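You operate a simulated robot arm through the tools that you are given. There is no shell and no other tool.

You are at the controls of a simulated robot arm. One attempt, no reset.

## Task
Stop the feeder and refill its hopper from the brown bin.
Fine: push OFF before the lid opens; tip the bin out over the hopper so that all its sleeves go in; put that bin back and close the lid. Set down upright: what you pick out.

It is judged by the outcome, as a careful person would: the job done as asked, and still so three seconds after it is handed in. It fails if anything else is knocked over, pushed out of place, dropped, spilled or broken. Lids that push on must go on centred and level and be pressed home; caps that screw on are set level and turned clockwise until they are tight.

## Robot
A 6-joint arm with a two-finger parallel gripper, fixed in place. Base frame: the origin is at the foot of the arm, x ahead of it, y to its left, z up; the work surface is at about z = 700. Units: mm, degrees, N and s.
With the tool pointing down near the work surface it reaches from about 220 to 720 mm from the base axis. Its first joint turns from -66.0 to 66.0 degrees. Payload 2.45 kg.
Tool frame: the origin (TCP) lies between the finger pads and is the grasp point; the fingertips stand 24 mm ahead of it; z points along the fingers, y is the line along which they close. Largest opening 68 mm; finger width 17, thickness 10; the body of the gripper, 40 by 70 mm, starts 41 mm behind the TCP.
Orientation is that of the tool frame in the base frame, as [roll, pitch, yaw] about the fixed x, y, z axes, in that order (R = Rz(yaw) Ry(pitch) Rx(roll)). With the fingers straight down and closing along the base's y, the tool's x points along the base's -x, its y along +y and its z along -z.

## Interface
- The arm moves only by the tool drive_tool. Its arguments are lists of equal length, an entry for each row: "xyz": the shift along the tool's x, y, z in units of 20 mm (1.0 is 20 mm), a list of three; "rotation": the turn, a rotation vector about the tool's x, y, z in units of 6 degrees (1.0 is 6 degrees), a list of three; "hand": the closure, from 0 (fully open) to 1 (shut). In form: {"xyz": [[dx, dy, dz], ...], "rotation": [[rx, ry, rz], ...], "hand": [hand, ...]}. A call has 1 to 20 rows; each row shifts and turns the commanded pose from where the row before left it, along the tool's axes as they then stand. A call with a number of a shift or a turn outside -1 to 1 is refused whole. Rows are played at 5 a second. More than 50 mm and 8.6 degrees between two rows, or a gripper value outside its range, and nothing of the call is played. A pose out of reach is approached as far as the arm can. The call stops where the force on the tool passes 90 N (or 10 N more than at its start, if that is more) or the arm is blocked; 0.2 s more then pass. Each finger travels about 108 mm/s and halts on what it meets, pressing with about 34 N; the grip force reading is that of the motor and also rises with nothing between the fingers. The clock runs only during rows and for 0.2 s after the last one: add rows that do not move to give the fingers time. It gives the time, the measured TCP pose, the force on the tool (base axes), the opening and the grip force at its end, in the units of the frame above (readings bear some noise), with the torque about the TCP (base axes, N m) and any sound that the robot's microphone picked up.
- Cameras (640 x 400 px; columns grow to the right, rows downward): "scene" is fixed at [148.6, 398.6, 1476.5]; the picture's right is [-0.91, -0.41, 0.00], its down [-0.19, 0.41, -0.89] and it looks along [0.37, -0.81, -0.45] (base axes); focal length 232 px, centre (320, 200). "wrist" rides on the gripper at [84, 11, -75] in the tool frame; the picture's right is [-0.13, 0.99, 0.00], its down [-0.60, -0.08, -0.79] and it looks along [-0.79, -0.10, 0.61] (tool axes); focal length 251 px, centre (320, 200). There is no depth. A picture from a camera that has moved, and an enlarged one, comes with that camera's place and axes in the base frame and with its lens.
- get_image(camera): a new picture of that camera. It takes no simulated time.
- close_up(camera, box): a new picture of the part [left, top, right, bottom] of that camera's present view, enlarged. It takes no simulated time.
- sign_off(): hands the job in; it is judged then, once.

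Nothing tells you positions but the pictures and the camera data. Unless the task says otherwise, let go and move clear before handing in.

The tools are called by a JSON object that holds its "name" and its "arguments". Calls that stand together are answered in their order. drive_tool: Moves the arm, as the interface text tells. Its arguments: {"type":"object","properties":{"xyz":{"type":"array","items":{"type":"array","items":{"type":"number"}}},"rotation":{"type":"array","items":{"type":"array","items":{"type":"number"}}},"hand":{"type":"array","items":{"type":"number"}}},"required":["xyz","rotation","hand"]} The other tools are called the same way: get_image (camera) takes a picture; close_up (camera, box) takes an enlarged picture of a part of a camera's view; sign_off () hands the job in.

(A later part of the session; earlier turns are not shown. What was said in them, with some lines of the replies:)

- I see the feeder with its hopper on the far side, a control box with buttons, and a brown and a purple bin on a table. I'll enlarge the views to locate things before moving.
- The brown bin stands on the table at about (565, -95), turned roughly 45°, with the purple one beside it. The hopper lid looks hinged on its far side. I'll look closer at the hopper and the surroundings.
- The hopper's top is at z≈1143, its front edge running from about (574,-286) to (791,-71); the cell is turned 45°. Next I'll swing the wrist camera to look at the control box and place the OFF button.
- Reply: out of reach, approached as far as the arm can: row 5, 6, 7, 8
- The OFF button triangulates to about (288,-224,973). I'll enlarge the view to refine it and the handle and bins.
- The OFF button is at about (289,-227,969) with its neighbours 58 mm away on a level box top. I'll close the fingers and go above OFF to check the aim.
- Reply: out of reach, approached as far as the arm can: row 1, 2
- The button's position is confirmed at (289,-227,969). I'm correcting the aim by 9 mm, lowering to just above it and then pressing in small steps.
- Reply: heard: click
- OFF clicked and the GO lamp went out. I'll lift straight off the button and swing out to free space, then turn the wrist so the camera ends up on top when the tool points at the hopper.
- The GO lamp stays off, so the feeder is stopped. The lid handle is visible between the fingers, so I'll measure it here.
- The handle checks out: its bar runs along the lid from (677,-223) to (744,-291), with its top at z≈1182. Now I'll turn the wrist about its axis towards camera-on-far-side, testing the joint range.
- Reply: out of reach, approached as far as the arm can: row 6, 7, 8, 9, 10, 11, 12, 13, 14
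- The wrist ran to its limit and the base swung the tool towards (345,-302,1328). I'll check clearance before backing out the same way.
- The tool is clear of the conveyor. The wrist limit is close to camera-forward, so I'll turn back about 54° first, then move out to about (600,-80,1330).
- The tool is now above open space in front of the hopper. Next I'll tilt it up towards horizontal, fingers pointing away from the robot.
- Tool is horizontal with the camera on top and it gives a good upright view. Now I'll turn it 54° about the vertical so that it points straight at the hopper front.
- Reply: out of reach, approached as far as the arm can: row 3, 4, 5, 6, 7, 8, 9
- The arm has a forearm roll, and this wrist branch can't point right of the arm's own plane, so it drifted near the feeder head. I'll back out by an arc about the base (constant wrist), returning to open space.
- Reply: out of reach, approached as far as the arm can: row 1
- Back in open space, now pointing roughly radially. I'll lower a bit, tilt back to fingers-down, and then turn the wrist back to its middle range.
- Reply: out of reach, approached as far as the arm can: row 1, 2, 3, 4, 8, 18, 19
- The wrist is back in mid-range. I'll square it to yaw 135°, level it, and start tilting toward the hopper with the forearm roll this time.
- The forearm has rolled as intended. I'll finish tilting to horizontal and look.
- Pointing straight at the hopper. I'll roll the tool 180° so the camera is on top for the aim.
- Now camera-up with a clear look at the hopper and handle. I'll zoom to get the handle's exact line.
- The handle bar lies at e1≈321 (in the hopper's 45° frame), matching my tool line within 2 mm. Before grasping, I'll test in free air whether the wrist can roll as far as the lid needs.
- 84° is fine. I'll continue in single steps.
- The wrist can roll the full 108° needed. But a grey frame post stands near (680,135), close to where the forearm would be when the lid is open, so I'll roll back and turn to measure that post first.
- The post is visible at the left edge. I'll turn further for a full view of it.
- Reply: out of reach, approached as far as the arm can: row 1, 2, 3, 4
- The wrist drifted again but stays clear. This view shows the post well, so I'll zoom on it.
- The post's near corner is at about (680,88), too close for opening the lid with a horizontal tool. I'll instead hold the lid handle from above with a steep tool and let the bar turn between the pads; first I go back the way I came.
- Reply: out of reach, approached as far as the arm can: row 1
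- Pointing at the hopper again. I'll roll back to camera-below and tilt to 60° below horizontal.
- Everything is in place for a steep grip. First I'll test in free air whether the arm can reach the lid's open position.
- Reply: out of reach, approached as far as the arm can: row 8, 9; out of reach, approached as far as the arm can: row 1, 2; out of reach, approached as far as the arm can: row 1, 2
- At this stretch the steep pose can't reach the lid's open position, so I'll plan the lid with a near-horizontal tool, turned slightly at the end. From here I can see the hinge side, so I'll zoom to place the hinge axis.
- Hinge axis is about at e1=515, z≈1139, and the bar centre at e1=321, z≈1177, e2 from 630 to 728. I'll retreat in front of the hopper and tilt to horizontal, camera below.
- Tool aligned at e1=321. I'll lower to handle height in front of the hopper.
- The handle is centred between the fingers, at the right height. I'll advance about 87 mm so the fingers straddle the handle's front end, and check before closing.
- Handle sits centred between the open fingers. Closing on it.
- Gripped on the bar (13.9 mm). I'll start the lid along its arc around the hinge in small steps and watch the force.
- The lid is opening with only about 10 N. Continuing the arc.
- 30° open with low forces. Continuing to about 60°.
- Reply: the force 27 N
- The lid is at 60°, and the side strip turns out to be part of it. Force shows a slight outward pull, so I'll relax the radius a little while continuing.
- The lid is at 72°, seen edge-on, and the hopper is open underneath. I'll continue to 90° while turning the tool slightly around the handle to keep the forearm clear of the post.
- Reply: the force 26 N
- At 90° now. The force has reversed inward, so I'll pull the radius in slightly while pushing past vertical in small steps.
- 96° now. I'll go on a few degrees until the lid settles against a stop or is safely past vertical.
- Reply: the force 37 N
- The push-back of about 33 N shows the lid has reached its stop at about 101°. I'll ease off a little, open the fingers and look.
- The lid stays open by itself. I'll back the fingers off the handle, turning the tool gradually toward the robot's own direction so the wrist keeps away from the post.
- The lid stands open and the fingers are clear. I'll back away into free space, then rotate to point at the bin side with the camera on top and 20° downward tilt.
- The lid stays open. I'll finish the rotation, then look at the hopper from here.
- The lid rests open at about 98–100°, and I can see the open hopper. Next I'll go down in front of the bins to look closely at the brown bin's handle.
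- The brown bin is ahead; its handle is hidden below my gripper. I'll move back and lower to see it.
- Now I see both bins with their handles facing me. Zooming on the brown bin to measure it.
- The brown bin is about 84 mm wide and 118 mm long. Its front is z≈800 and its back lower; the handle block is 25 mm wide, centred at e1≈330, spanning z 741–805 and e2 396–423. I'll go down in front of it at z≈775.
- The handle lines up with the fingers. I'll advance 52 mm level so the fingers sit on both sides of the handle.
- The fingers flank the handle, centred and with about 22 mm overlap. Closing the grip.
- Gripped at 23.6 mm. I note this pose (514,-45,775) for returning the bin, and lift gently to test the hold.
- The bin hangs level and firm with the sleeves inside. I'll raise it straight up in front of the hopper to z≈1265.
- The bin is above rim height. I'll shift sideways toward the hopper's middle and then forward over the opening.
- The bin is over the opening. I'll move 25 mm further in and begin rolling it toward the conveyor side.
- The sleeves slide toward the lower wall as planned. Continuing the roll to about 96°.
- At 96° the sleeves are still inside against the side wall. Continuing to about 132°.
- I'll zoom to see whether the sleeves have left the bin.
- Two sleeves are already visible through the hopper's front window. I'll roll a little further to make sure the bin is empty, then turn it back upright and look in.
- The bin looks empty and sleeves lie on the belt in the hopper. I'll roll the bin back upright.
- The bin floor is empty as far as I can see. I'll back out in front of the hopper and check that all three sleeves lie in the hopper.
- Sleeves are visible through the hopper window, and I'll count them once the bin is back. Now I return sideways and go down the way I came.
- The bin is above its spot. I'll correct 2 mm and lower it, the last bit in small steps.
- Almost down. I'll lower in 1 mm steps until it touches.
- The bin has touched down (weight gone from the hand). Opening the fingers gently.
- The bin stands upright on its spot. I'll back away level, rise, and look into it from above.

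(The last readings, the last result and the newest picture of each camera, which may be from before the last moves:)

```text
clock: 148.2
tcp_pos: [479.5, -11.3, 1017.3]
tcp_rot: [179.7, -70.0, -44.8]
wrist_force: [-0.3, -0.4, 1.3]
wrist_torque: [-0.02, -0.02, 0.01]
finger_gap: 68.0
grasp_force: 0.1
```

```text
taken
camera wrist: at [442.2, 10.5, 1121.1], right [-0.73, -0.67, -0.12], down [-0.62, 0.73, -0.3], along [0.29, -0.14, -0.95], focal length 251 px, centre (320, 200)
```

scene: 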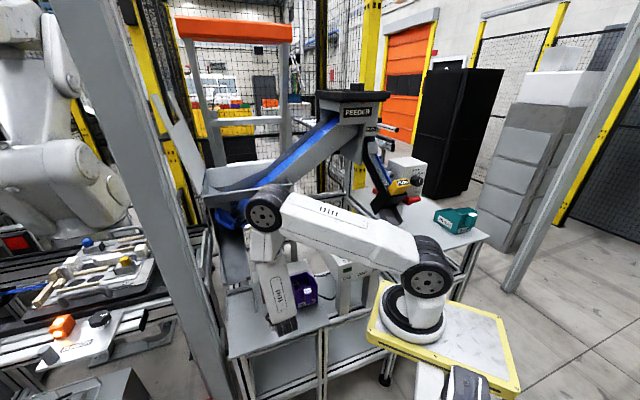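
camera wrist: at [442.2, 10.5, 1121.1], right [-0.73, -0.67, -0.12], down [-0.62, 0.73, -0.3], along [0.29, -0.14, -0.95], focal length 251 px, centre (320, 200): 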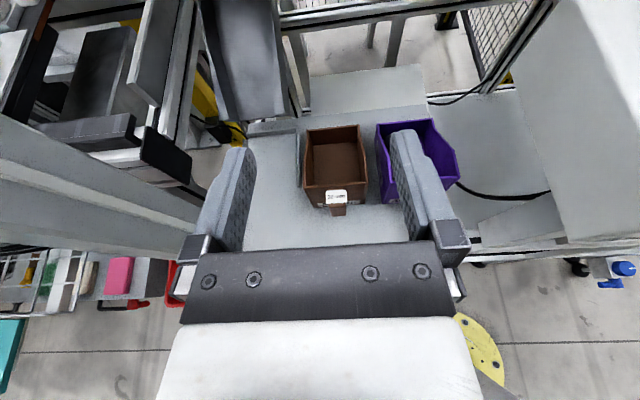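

{"name": "close_up", "arguments": {"camera": "wrist", "box": [290, 100, 470, 220]}}

{"name": "close_up", "arguments": {"camera": "scene", "box": [190, 130, 310, 330]}}

```text
3.33 times, centred on (380, 160) of wrist
camera zoom: at [442.2, 10.5, 1121.1], right [-0.73, -0.67, -0.12], down [-0.62, 0.73, -0.3], along [0.29, -0.14, -0.95], focal length 838 px, centre (120, 333)
```

zoom: 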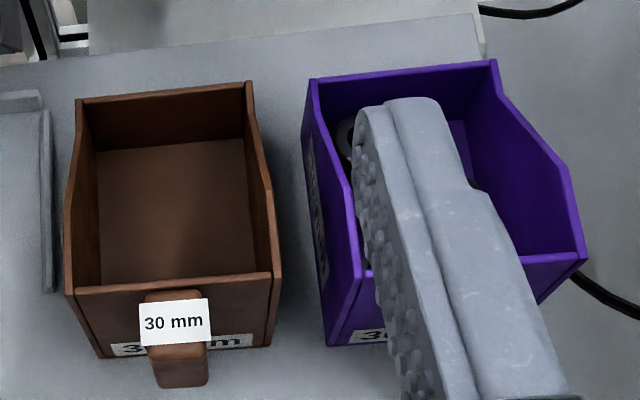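

```text
2.00 times, centred on (250, 230) of scene
camera zoom: at [148.5, 398.6, 1476.5], right [-0.91, -0.41, 0.0], down [-0.19, 0.41, -0.89], along [0.37, -0.81, -0.45], focal length 464 px, centre (460, 140)
```

zoom: 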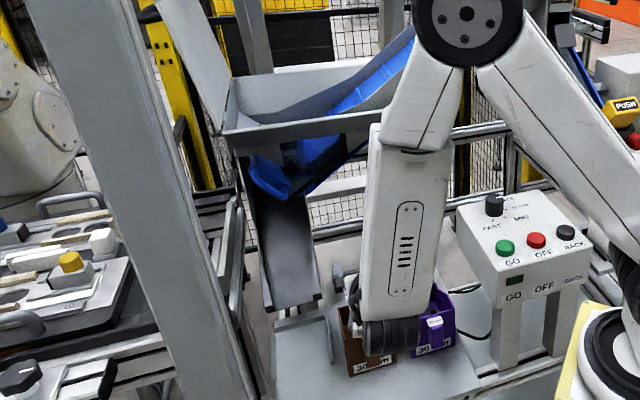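

The brown bin is empty and back in place. Next I'll return to the free spot in front of the hopper and check inside it before closing the lid.

{"name": "drive_tool", "arguments": {"xyz": [[0.96, -0.1, 0.09], [0.96, -0.1, 0.09], [0.96, -0.1, 0.09], [0.96, -0.1, 0.09], [0.96, -0.1, 0.09], [0.96, -0.1, 0.09], [0.96, -0.1, 0.09], [0.96, -0.1, 0.09], [0.96, -0.1, 0.09], [0.96, -0.1, 0.09], [0.96, -0.1, 0.09], [0.96, -0.1, 0.09], [0.96, -0.1, 0.09], [0.96, -0.1, 0.09], [0.96, -0.1, 0.09], [0.96, -0.1, 0.09], [0.96, -0.1, 0.09], [0.96, -0.1, 0.09]], "rotation": [[0, 0, 0], [0, 0, 0], [0, 0, 0], [0, 0, 0], [0, 0, 0], [0, 0, 0], [0, 0, 0], [0, 0, 0], [0, 0, 0], [0, 0, 0], [0, 0, 0], [0, 0, 0], [0, 0, 0], [0, 0, 0], [0, 0, 0], [0, 0, 0], [0, 0, 0], [0, 0, 0]], "hand": [0, 0, 0, 0, 0, 0, 0, 0, 0, 0, 0, 0, 0, 0, 0, 0, 0, 0]}}

{"name": "get_image", "arguments": {"camera": "wrist"}}

{"name": "close_up", "arguments": {"camera": "scene", "box": [190, 140, 310, 330]}}

```text
clock: 152.0
tcp_pos: [611.2, -86.7, 1333.2]
tcp_rot: [179.6, -70.0, -44.6]
wrist_force: [0.6, -0.2, 0.5]
wrist_torque: [-0.04, 0.02, 0.0]
finger_gap: 67.9
grasp_force: 0.0
```

```text
taken
camera wrist: at [573.2, -66.6, 1437.2], right [-0.73, -0.67, -0.12], down [-0.62, 0.73, -0.3], along [0.29, -0.14, -0.95], focal length 251 px, centre (320, 200)
```

wrist: 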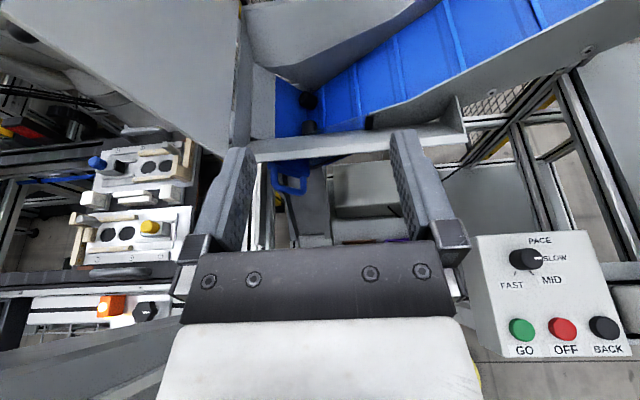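

```text
2.11 times, centred on (250, 235) of scene
camera zoom: at [148.5, 398.6, 1476.5], right [-0.91, -0.41, 0.0], down [-0.19, 0.41, -0.89], along [0.37, -0.81, -0.45], focal length 488 px, centre (467, 126)
```

zoom: 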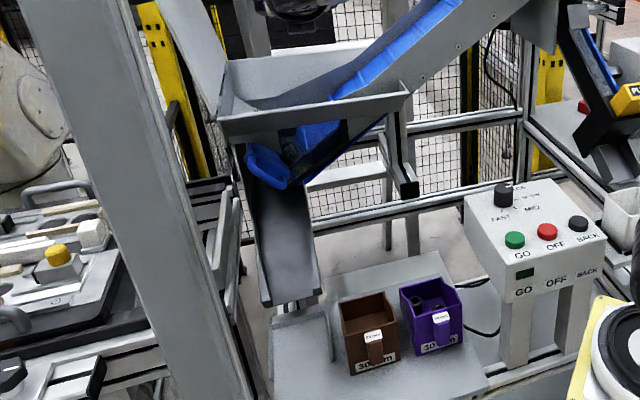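

{"name": "close_up", "arguments": {"camera": "wrist", "box": [230, 50, 390, 150]}}

{"name": "close_up", "arguments": {"camera": "scene", "box": [225, 190, 275, 230]}}

{"name": "close_up", "arguments": {"camera": "scene", "box": [255, 260, 325, 325]}}

```text
4.00 times, centred on (310, 100) of wrist
camera zoom: at [573.2, -66.6, 1437.2], right [-0.73, -0.67, -0.12], down [-0.62, 0.73, -0.3], along [0.29, -0.14, -0.95], focal length 1006 px, centre (360, 600)
```

zoom: 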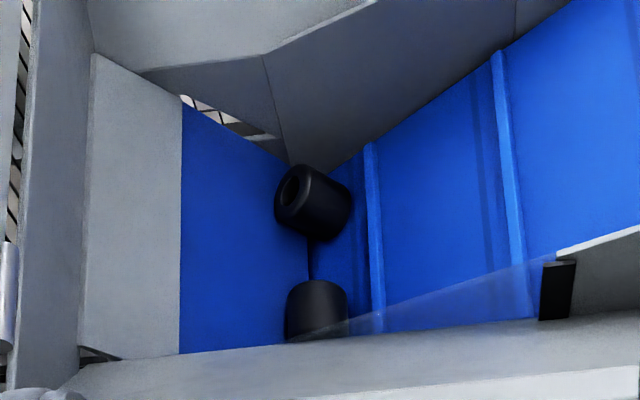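

```text
10.00 times, centred on (250, 210) of scene
camera zoom: at [148.5, 398.6, 1476.5], right [-0.91, -0.41, 0.0], down [-0.19, 0.41, -0.89], along [0.37, -0.81, -0.45], focal length 2320 px, centre (1020, 100)
```

zoom: 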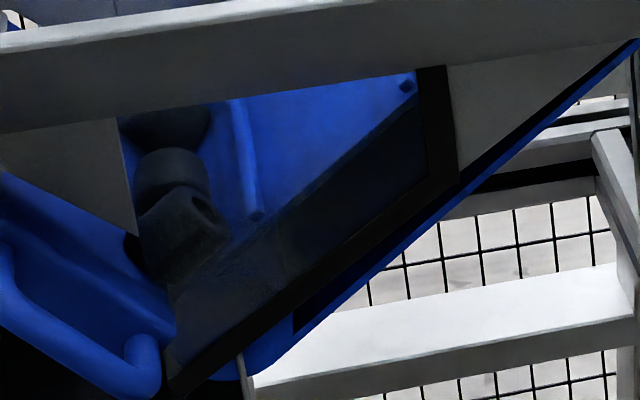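

```text
6.15 times, centred on (290, 292) of scene
camera zoom: at [148.5, 398.6, 1476.5], right [-0.91, -0.41, 0.0], down [-0.19, 0.41, -0.89], along [0.37, -0.81, -0.45], focal length 1428 px, centre (505, -369)
```

zoom: 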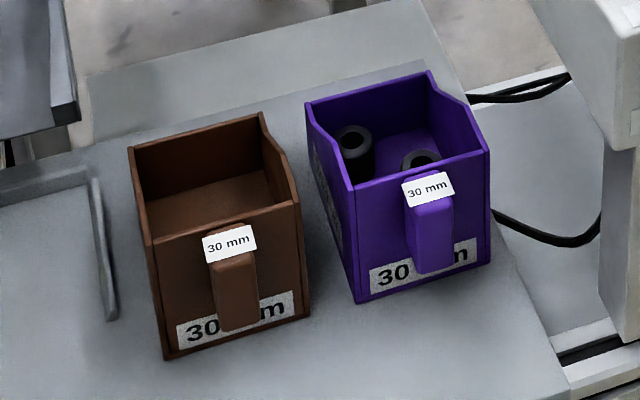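

All three sleeves can be seen behind the hopper window, the brown bin is back (within about 3 mm) and the purple bin is untouched. Next I rotate the tool the way it was for the open lid's handle.

{"name": "drive_tool", "arguments": {"xyz": [[0, 0, 0], [0, 0, 0], [0, 0, 0], [0, 0, 0], [0, 0, 0], [0, 0, 0], [0, 0, 0], [0, 0, 0], [0, 0, 0], [0, 0, 0], [0, 0, 0], [0, 0, 0], [0, 0, 0], [0, 0, 0]], "rotation": [[0.391, -0.084, 0.86], [0.391, -0.084, 0.86], [0.391, -0.084, 0.86], [0.391, -0.084, 0.86], [0.391, -0.084, 0.86], [0.391, -0.084, 0.86], [0.391, -0.084, 0.86], [0.391, -0.084, 0.86], [0.391, -0.084, 0.86], [0.391, -0.084, 0.86], [0.391, -0.084, 0.86], [0.391, -0.084, 0.86], [0.391, -0.084, 0.86], [0.391, -0.084, 0.86]], "hand": [0, 0, 0, 0, 0, 0, 0, 0, 0, 0, 0, 0, 0, 0]}}

{"name": "get_image", "arguments": {"camera": "wrist"}}

{"name": "close_up", "arguments": {"camera": "scene", "box": [140, 70, 340, 220]}}

```text
clock: 155.0
tcp_pos: [610.5, -88.1, 1331.0]
tcp_rot: [-95.0, -9.6, -105.8]
wrist_force: [0.0, 0.8, -0.7]
wrist_torque: [0.01, 0.01, -0.03]
finger_gap: 68.1
grasp_force: 0.0
```

```text
taken
camera wrist: at [514.9, -148.8, 1339.5], right [-0.09, -0.01, -1.0], down [-0.58, 0.81, 0.04], along [0.81, 0.59, -0.08], focal length 251 px, centre (320, 200)
```

wrist: 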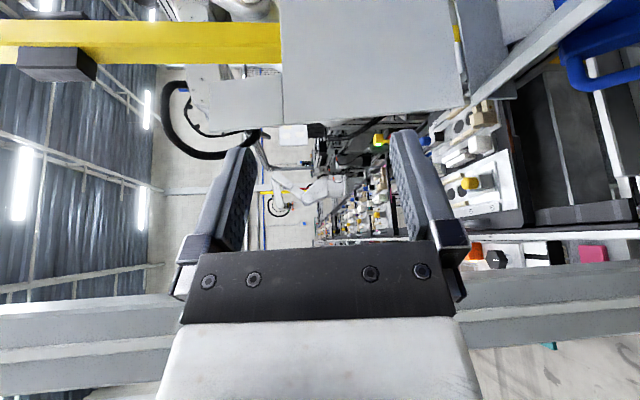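

```text
2.67 times, centred on (240, 145) of scene
camera zoom: at [148.6, 398.6, 1476.5], right [-0.91, -0.41, 0.0], down [-0.19, 0.41, -0.89], along [0.37, -0.81, -0.45], focal length 619 px, centre (533, 347)
```

zoom: 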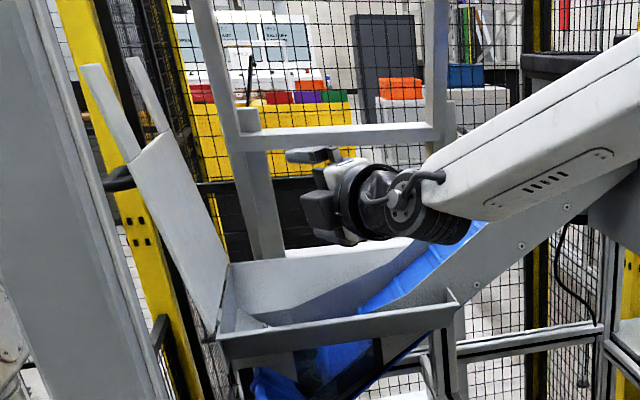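

The lid is unchanged and its handle is visible on the far side. I'll move back to the pre-grip position in front of it.

{"name": "drive_tool", "arguments": {"xyz": [[-0.638, -0.175, 0.78], [-0.638, -0.175, 0.78], [-0.638, -0.175, 0.78], [-0.638, -0.175, 0.78], [-0.638, -0.175, 0.78], [-0.638, -0.175, 0.78], [-0.638, -0.175, 0.78], [-0.638, -0.175, 0.78], [-0.638, -0.175, 0.78], [-0.638, -0.175, 0.78]], "rotation": [[0, 0, 0], [0, 0, 0], [0, 0, 0], [0, 0, 0], [0, 0, 0], [0, 0, 0], [0, 0, 0], [0, 0, 0], [0, 0, 0], [0, 0, 0]], "hand": [0, 0, 0, 0, 0, 0, 0, 0, 0, 0]}}

{"name": "get_image", "arguments": {"camera": "wrist"}}

{"name": "close_up", "arguments": {"camera": "scene", "box": [160, 100, 240, 160]}}

```text
clock: 157.2
tcp_pos: [798.3, -7.4, 1329.9]
tcp_rot: [-95.0, -9.6, -105.9]
wrist_force: [-0.2, 0.8, -0.7]
wrist_torque: [0.0, -0.01, 0.0]
finger_gap: 67.8
grasp_force: 0.1
```

```text
taken
camera wrist: at [702.3, -67.1, 1338.6], right [-0.09, -0.01, -1.0], down [-0.58, 0.81, 0.05], along [0.81, 0.58, -0.08], focal length 251 px, centre (320, 200)
```

wrist: 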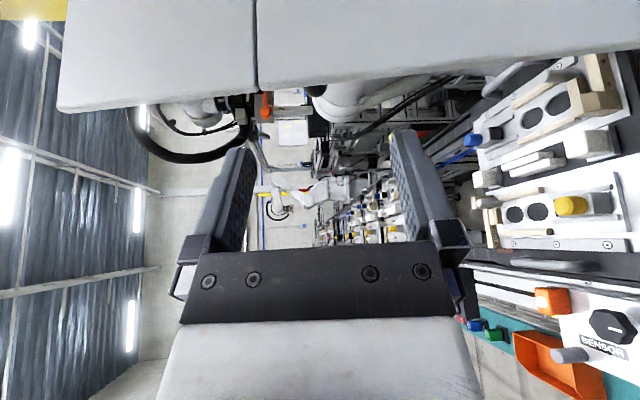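

```text
6.67 times, centred on (200, 130) of scene
camera zoom: at [148.5, 398.6, 1476.5], right [-0.91, -0.41, 0.0], down [-0.19, 0.41, -0.89], along [0.37, -0.81, -0.45], focal length 1547 px, centre (1120, 667)
```

zoom: 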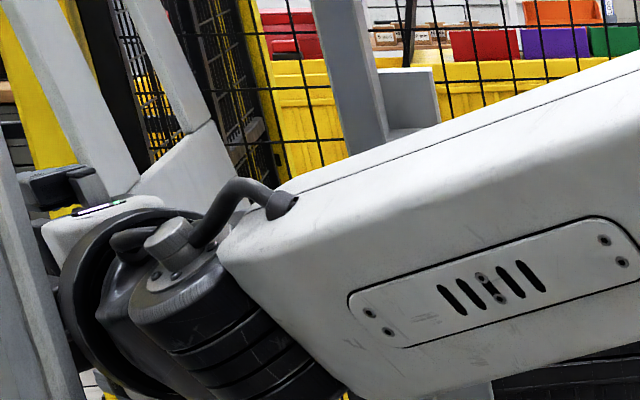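

The view matches the one when I left the handle. I'll approach along the same path in reverse.

{"name": "drive_tool", "arguments": {"xyz": [[0.065, 0.13, 0.6], [0, 0, 0], [0, 0, 0.6], [0, 0, 0], [0, 0, 0.6], [0, 0, 0], [0, 0, 0.6]], "rotation": [[0, 0, 0], [0, 0.4, 0], [0, 0, 0], [0, 0.4, 0], [0, 0, 0], [0, 0.5, 0], [0, 0, 0]], "hand": [0, 0, 0, 0, 0, 0, 0]}}

{"name": "get_image", "arguments": {"camera": "wrist"}}

{"name": "drive_tool", "arguments": {"xyz": [[0, 0, 0], [0, 0, 0.6], [0, 0, 0.6], [0, 0, 0]], "rotation": [[0, 0.5, 0], [0, 0, 0], [0, 0, 0], [0, 0, 0]], "hand": [0, 0, 0, 0]}}

{"name": "get_image", "arguments": {"camera": "wrist"}}

```text
clock: 158.8
tcp_pos: [843.3, -25.1, 1324.3]
tcp_rot: [-93.8, -10.3, -113.7]
wrist_force: [0.1, -0.3, -0.5]
wrist_torque: [0.01, 0.01, 0.01]
finger_gap: 68.2
grasp_force: 0.0
```

```text
taken
camera wrist: at [739.6, -71.5, 1332.6], right [-0.08, -0.02, -1.0], down [-0.47, 0.88, 0.02], along [0.88, 0.47, -0.08], focal length 251 px, centre (320, 200)
```

wrist: 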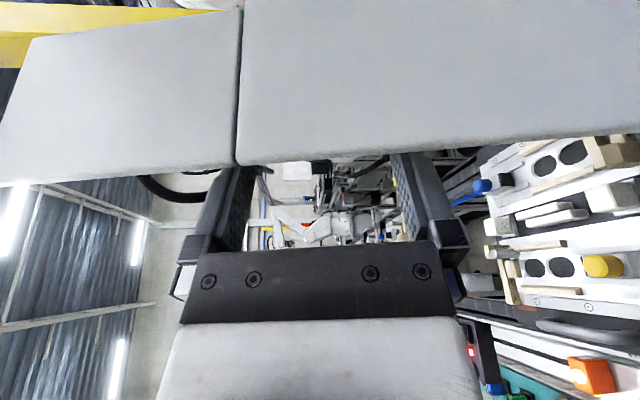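

```text
clock: 159.8
tcp_pos: [865.6, -37.6, 1320.7]
tcp_rot: [-93.0, -10.3, -116.8]
wrist_force: [0.4, -0.7, -0.6]
wrist_torque: [0.0, 0.01, -0.01]
finger_gap: 67.9
grasp_force: 0.1
```

```text
taken
camera wrist: at [759.3, -78.1, 1330.0], right [-0.07, -0.02, -1.0], down [-0.43, 0.9, 0.01], along [0.9, 0.43, -0.07], focal length 251 px, centre (320, 200)
```

wrist: 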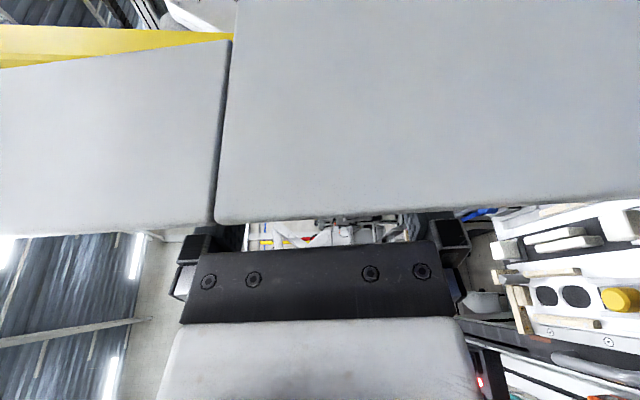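

The handle sits about 6 mm above the finger centre, so I'll raise the tool by that and close.

{"name": "drive_tool", "arguments": {"xyz": [[0, -0.3, 0], [0, 0, 0], [0, 0, 0], [0, 0, 0], [0, 0, 0], [0, 0, 0]], "rotation": [[0, 0, 0], [0, 0, 0], [0, 0, 0], [0, 0, 0], [0, 0, 0], [0, 0, 0]], "hand": [0, 0.3, 0.6, 1, 1, 1]}}

{"name": "get_image", "arguments": {"camera": "wrist"}}

```text
clock: 161.2
tcp_pos: [865.4, -36.4, 1326.8]
tcp_rot: [-93.4, -10.4, -116.8]
wrist_force: [-14.8, 0.1, -17.0]
wrist_torque: [-0.09, -0.61, -0.38]
finger_gap: 14.0
grasp_force: 33.8
```

```text
taken
camera wrist: at [760.0, -77.6, 1334.2], right [-0.07, -0.02, -1.0], down [-0.42, 0.91, 0.01], along [0.9, 0.42, -0.08], focal length 251 px, centre (320, 200)
```

wrist: 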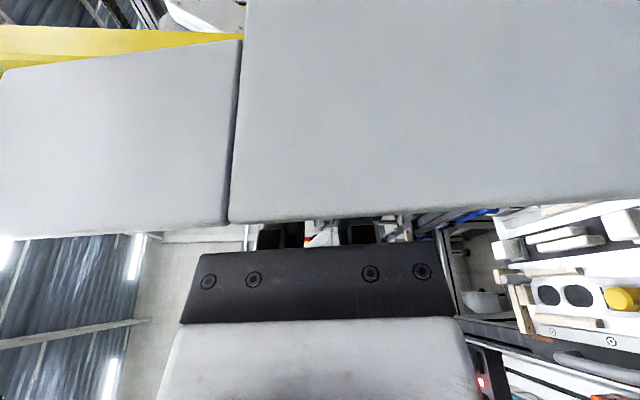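

Gripped again. Now I'll bring the lid back over the top along the arc in small steps.

{"name": "drive_tool", "arguments": {"xyz": [[0.485, 0, -0.158], [0.485, -0.08, -0.158], [0.485, -0.1, -0.158], [0.485, -0.1, -0.158]], "rotation": [[0.155, 0, 0.476], [0.155, 0, 0.476], [0.155, 0, 0.476], [0.155, 0, 0.476]], "hand": [1, 1, 1, 1]}}

{"name": "close_up", "arguments": {"camera": "scene", "box": [140, 70, 340, 220]}}

```text
clock: 162.2
tcp_pos: [837.1, -64.4, 1338.2]
tcp_rot: [-89.4, 1.0, -117.0]
wrist_force: [2.1, -1.0, -18.1]
wrist_torque: [-0.07, -0.36, 0.11]
finger_gap: 14.0
grasp_force: 34.0
```

```text
2.67 times, centred on (240, 145) of scene
camera zoom: at [149.1, 398.5, 1476.4], right [-0.91, -0.41, 0.0], down [-0.19, 0.41, -0.89], along [0.37, -0.81, -0.45], focal length 619 px, centre (533, 347)
```

zoom: 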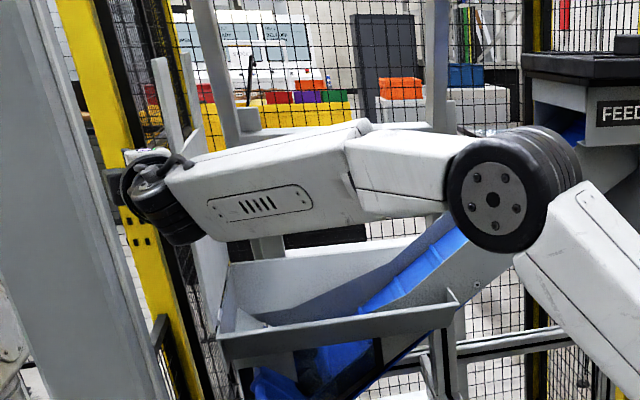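

At vertical with modest force. Continuing to 72° while turning the tool back in line with the handle.

{"name": "drive_tool", "arguments": {"xyz": [[0.485, -0.05, -0.158], [0.493, -0.05, -0.132], [0.499, -0.07, -0.106]], "rotation": [[0.155, 0.5, 0.476], [0.129, 0.5, 0.483], [0.104, 0.5, 0.489]], "hand": [1, 1, 1]}}

{"name": "drive_tool", "arguments": {"xyz": [[0.504, -0.086, -0.08], [0.507, -0.086, -0.053], [0.509, -0.086, -0.027]], "rotation": [[0.078, 0.5, 0.494], [0.052, 0.5, 0.497], [0.026, 0.5, 0.499]], "hand": [1, 1, 1]}}

```text
clock: 163.0
tcp_pos: [813.8, -86.4, 1339.9]
tcp_rot: [-87.9, 10.1, -125.9]
wrist_force: [13.9, -10.1, -12.8]
wrist_torque: [0.15, -0.13, 1.06]
finger_gap: 14.1
grasp_force: 33.5
```

```text
clock: 163.8
tcp_pos: [792.5, -106.8, 1338.5]
tcp_rot: [-89.3, 19.2, -134.8]
wrist_force: [7.7, -1.8, -7.9]
wrist_torque: [0.29, 0.12, 1.23]
finger_gap: 13.8
grasp_force: 33.7
```

Forces are low; tool is in line with the handle. Continuing down the arc.

{"name": "drive_tool", "arguments": {"xyz": [[0.51, -0.086, 0.03], [0.51, -0.086, 0.03], [0.51, -0.086, 0.03], [0.51, -0.086, 0], [0.51, -0.086, 0]], "rotation": [[0, 0, 0.5], [0, 0, 0.5], [0, 0, 0.5], [0, 0, 0.5], [0, 0, 0.5]], "hand": [1, 1, 1, 1, 1]}}

{"name": "drive_tool", "arguments": {"xyz": [[0.51, -0.086, 0], [0.51, -0.086, 0], [0.51, -0.086, 0], [0.51, -0.086, 0], [0.51, -0.086, 0]], "rotation": [[0, 0, 0.5], [0, 0, 0.5], [0, 0, 0.5], [0, 0, 0.5], [0, 0, 0.5]], "hand": [1, 1, 1, 1, 1]}}

{"name": "get_image", "arguments": {"camera": "scene"}}

```text
clock: 165.0
tcp_pos: [759.2, -140.8, 1323.7]
tcp_rot: [-89.1, 34.2, -134.6]
wrist_force: [-17.9, 22.7, -6.0]
wrist_torque: [0.49, 0.46, 0.11]
finger_gap: 14.0
grasp_force: 33.5
```

```text
clock: 166.2
tcp_pos: [727.6, -172.3, 1297.7]
tcp_rot: [-88.9, 49.2, -134.1]
wrist_force: [-11.5, 22.2, -8.2]
wrist_torque: [-0.09, -0.23, 0.73]
finger_gap: 13.8
grasp_force: 33.3
```

```text
taken
```

scene: 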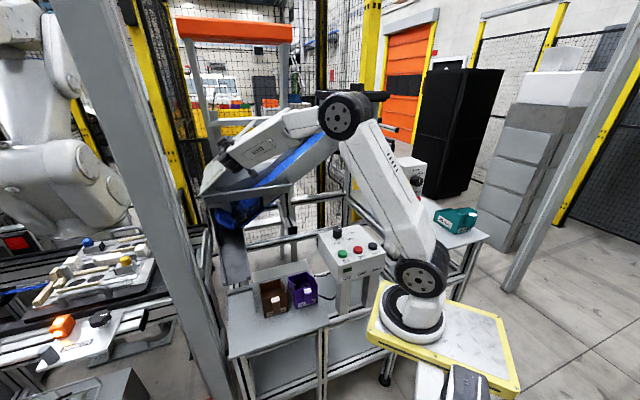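

About 41° left. Continuing.

{"name": "drive_tool", "arguments": {"xyz": [[0.51, -0.086, -0.02], [0.51, -0.086, -0.02], [0.51, -0.086, -0.02], [0.51, -0.086, 0], [0.51, -0.086, 0], [0.51, -0.086, 0]], "rotation": [[0, 0, 0.5], [0, 0, 0.5], [0, 0, 0.5], [0, 0, 0.5], [0, 0, 0.5], [0, 0, 0.5]], "hand": [1, 1, 1, 1, 1, 1]}}

{"name": "drive_tool", "arguments": {"xyz": [[0.51, -0.086, 0], [0.51, -0.086, 0], [0.51, -0.086, 0], [0.51, -0.086, 0]], "rotation": [[0, 0, 0.5], [0, 0, 0.5], [0, 0, 0.5], [0, 0, 0.5]], "hand": [1, 1, 1, 1]}}

{"name": "close_up", "arguments": {"camera": "scene", "box": [180, 120, 320, 220]}}

```text
clock: 167.6
tcp_pos: [696.8, -202.5, 1253.1]
tcp_rot: [-88.0, 67.3, -133.2]
wrist_force: [-12.1, 24.5, -6.7]
wrist_torque: [0.55, 0.51, 0.06]
finger_gap: 13.9
grasp_force: 33.6
```

```text
clock: 168.6
tcp_pos: [683.7, -215.7, 1215.0]
tcp_rot: [-85.7, 79.2, -130.7]
wrist_force: [-9.5, 24.6, -3.6]
wrist_torque: [0.38, -0.01, 0.11]
finger_gap: 13.8
grasp_force: 33.5
```

```text
4.00 times, centred on (250, 170) of scene
camera zoom: at [148.3, 399.5, 1476.3], right [-0.91, -0.41, 0.0], down [-0.19, 0.41, -0.89], along [0.37, -0.81, -0.45], focal length 928 px, centre (600, 320)
```

zoom: 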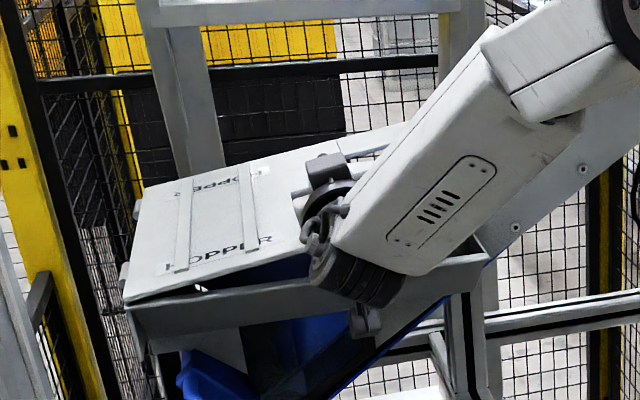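

Nearly closed. I'll lower the last part slowly and watch the force.

{"name": "drive_tool", "arguments": {"xyz": [[0.51, -0.086, -0.04], [0.51, -0.086, -0.04], [0.51, -0.086, -0.04]], "rotation": [[0, 0, 0.5], [0, 0, 0.5], [0, 0, 0.5]], "hand": [1, 1, 1]}}

{"name": "drive_tool", "arguments": {"xyz": [[0.12, -0.02, 0], [0.12, -0.02, 0], [0, 0, 0]], "rotation": [[0, 0, 0.12], [0, 0, 0.12], [0, 0, 0]], "hand": [1, 1, 1]}}

{"name": "close_up", "arguments": {"camera": "scene", "box": [180, 120, 320, 220]}}

```text
clock: 169.4
tcp_pos: [677.2, -222.3, 1186.8]
tcp_rot: [-66.0, 88.0, -111.0]
wrist_force: [21.5, 10.4, -5.7]
wrist_torque: [-0.06, -0.2, -0.19]
finger_gap: 13.9
grasp_force: 33.5
```

```text
clock: 170.2
tcp_pos: [677.2, -222.5, 1184.5]
tcp_rot: [-8.7, 88.7, -53.6]
wrist_force: [29.7, 9.8, 15.1]
wrist_torque: [0.64, 0.28, 0.0]
finger_gap: 13.8
grasp_force: 34.2
```

```text
4.00 times, centred on (250, 170) of scene
camera zoom: at [149.3, 399.1, 1476.3], right [-0.91, -0.41, 0.0], down [-0.19, 0.41, -0.89], along [0.37, -0.81, -0.45], focal length 928 px, centre (600, 320)
```

zoom: 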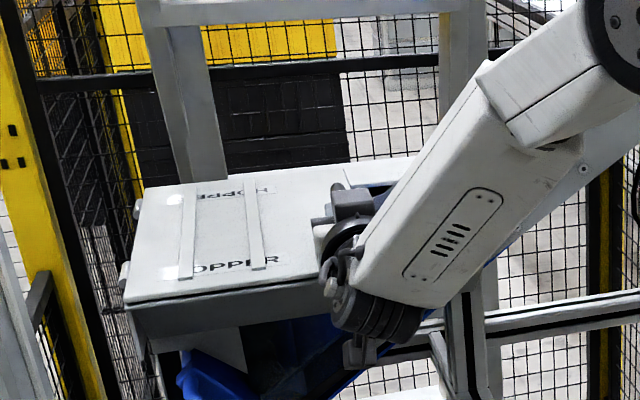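

The lid looks closed and there's 15 N upward on the hand. I'll relieve the sideways force and press a touch further to confirm it is seated.

{"name": "drive_tool", "arguments": {"xyz": [[0, 0.1, 0], [0.1, 0, 0], [0, 0, 0]], "rotation": [[0, 0, 0], [0, 0, 0], [0, 0, 0]], "hand": [1, 1, 1]}}

{"name": "get_image", "arguments": {"camera": "wrist"}}

{"name": "close_up", "arguments": {"camera": "scene", "box": [195, 150, 275, 210]}}

```text
clock: 171.0
tcp_pos: [678.9, -222.7, 1184.1]
tcp_rot: [-5.4, 88.5, -50.5]
wrist_force: [5.3, 13.3, 25.8]
wrist_torque: [-0.53, -0.62, 0.24]
finger_gap: 14.2
grasp_force: 34.0
```

```text
taken
camera wrist: at [633.4, -163.5, 1098.1], right [0.7, 0.7, 0.13], down [-0.62, 0.52, 0.58], along [0.34, -0.49, 0.8], focal length 251 px, centre (320, 200)
```

wrist: 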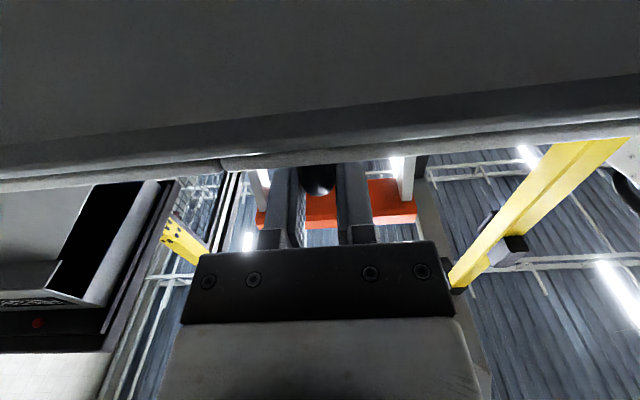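

```text
6.67 times, centred on (235, 180) of scene
camera zoom: at [148.1, 399.3, 1476.3], right [-0.91, -0.41, 0.0], down [-0.19, 0.41, -0.89], along [0.37, -0.81, -0.45], focal length 1547 px, centre (887, 333)
```

zoom: 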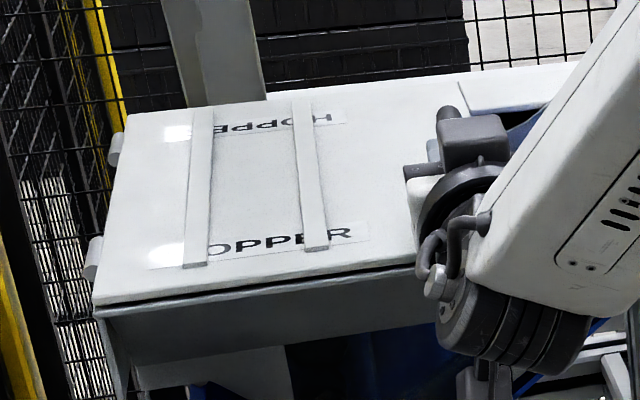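

The lid matches its original closed appearance exactly. I'll ease off, open the fingers and retreat straight back.

{"name": "drive_tool", "arguments": {"xyz": [[-0.1, 0, 0], [0, 0, 0], [0, 0, 0], [0, 0, 0], [0, 0, 0], [0, 0, 0]], "rotation": [[0, 0, 0], [0, 0, 0], [0, 0, 0], [0, 0, 0], [0, 0, 0], [0, 0, 0]], "hand": [1, 0.8, 0.6, 0.3, 0, 0]}}

{"name": "get_image", "arguments": {"camera": "wrist"}}

```text
clock: 172.4
tcp_pos: [677.0, -221.4, 1182.7]
tcp_rot: [-24.3, 89.2, -69.5]
wrist_force: [-1.2, -0.4, 0.3]
wrist_torque: [0.0, 0.0, 0.03]
finger_gap: 67.9
grasp_force: 0.1
```

```text
taken
camera wrist: at [631.8, -163.0, 1095.9], right [0.7, 0.7, 0.12], down [-0.62, 0.51, 0.59], along [0.35, -0.49, 0.79], focal length 251 px, centre (320, 200)
```

wrist: 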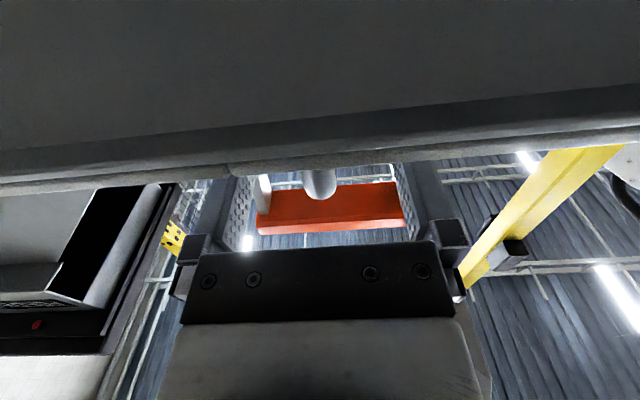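

Released; the handle is free between the fingers. Retreating straight back, then up.

{"name": "drive_tool", "arguments": {"xyz": [[0, 0, -0.6], [0, 0, -0.9], [0, 0, -0.9], [0, 0, -0.9], [0, 0, -0.9], [0, 0, -0.6], [-0.9, 0, 0], [-0.9, 0, 0], [-0.9, 0, 0], [-0.9, 0, 0], [-0.9, 0, 0], [-0.9, 0, 0]], "rotation": [[0, 0, 0], [0, 0, 0], [0, 0, 0], [0, 0, 0], [0, 0, 0], [0, 0, 0], [0, 0, 0], [0, 0, 0], [0, 0, 0], [0, 0, 0], [0, 0, 0], [0, 0, 0]], "hand": [0, 0, 0, 0, 0, 0, 0, 0, 0, 0, 0, 0]}}

{"name": "get_image", "arguments": {"camera": "scene"}}

{"name": "close_up", "arguments": {"camera": "scene", "box": [180, 140, 340, 240]}}

{"name": "close_up", "arguments": {"camera": "scene", "box": [220, 210, 400, 330]}}

```text
clock: 175.0
tcp_pos: [608.3, -154.5, 1288.6]
tcp_rot: [-23.7, 89.2, -68.9]
wrist_force: [0.2, 0.2, -0.3]
wrist_torque: [-0.01, -0.03, 0.0]
finger_gap: 68.2
grasp_force: 0.0
```

```text
taken
```

scene: 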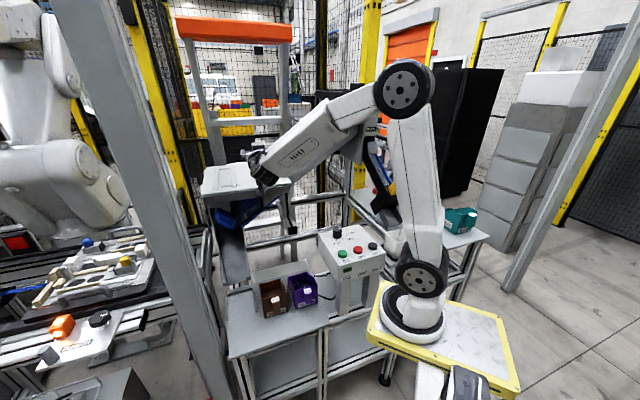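

```text
4.00 times, centred on (260, 190) of scene
camera zoom: at [148.5, 398.6, 1476.5], right [-0.91, -0.41, 0.0], down [-0.19, 0.41, -0.89], along [0.37, -0.81, -0.45], focal length 928 px, centre (560, 240)
```

zoom: 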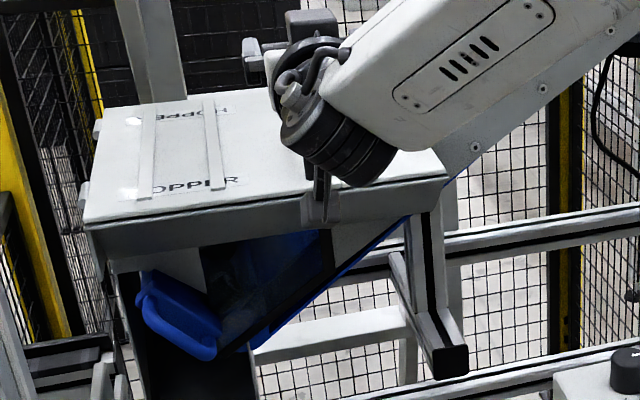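

```text
3.33 times, centred on (310, 270) of scene
camera zoom: at [148.5, 398.6, 1476.5], right [-0.91, -0.41, 0.0], down [-0.19, 0.41, -0.89], along [0.37, -0.81, -0.45], focal length 773 px, centre (353, -33)
```

zoom: 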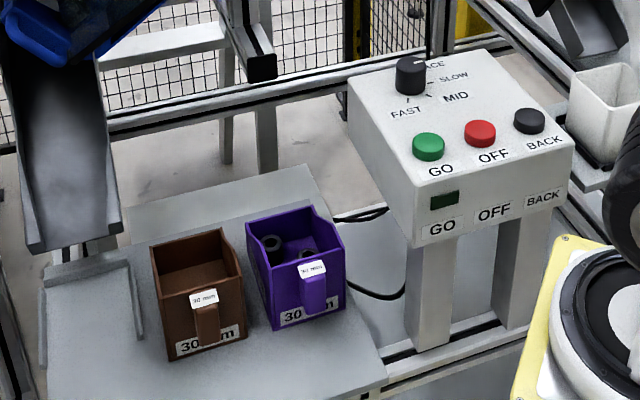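

The lid lies exactly as at the start and the GO lamp is off. The brown bin is back upright and empty, its sleeves are in the hopper, and the arm is clear. Handing in.

{"name": "sign_off", "arguments": {}}

```text
The job is handed in.
```

The feeder is stopped and its hopper is refilled from the brown bin. The job has been handed in; I haven't seen the verdict.

- **Stopping:** I pushed OFF before touching the lid. It clicked and the GO lamp went out and stayed out.
- **Refilling:** I tipped the brown bin out over the open hopper. All three sleeves show behind the hopper's front window, and the bin looks empty from above.
- **Putting back:** The brown bin stands upright on its spot, about 3 mm off where it was. The purple bin looks undisturbed.
- **Lid:** It is closed and matches how it looked at the start.

The arm has let go and is clear of the hopper.
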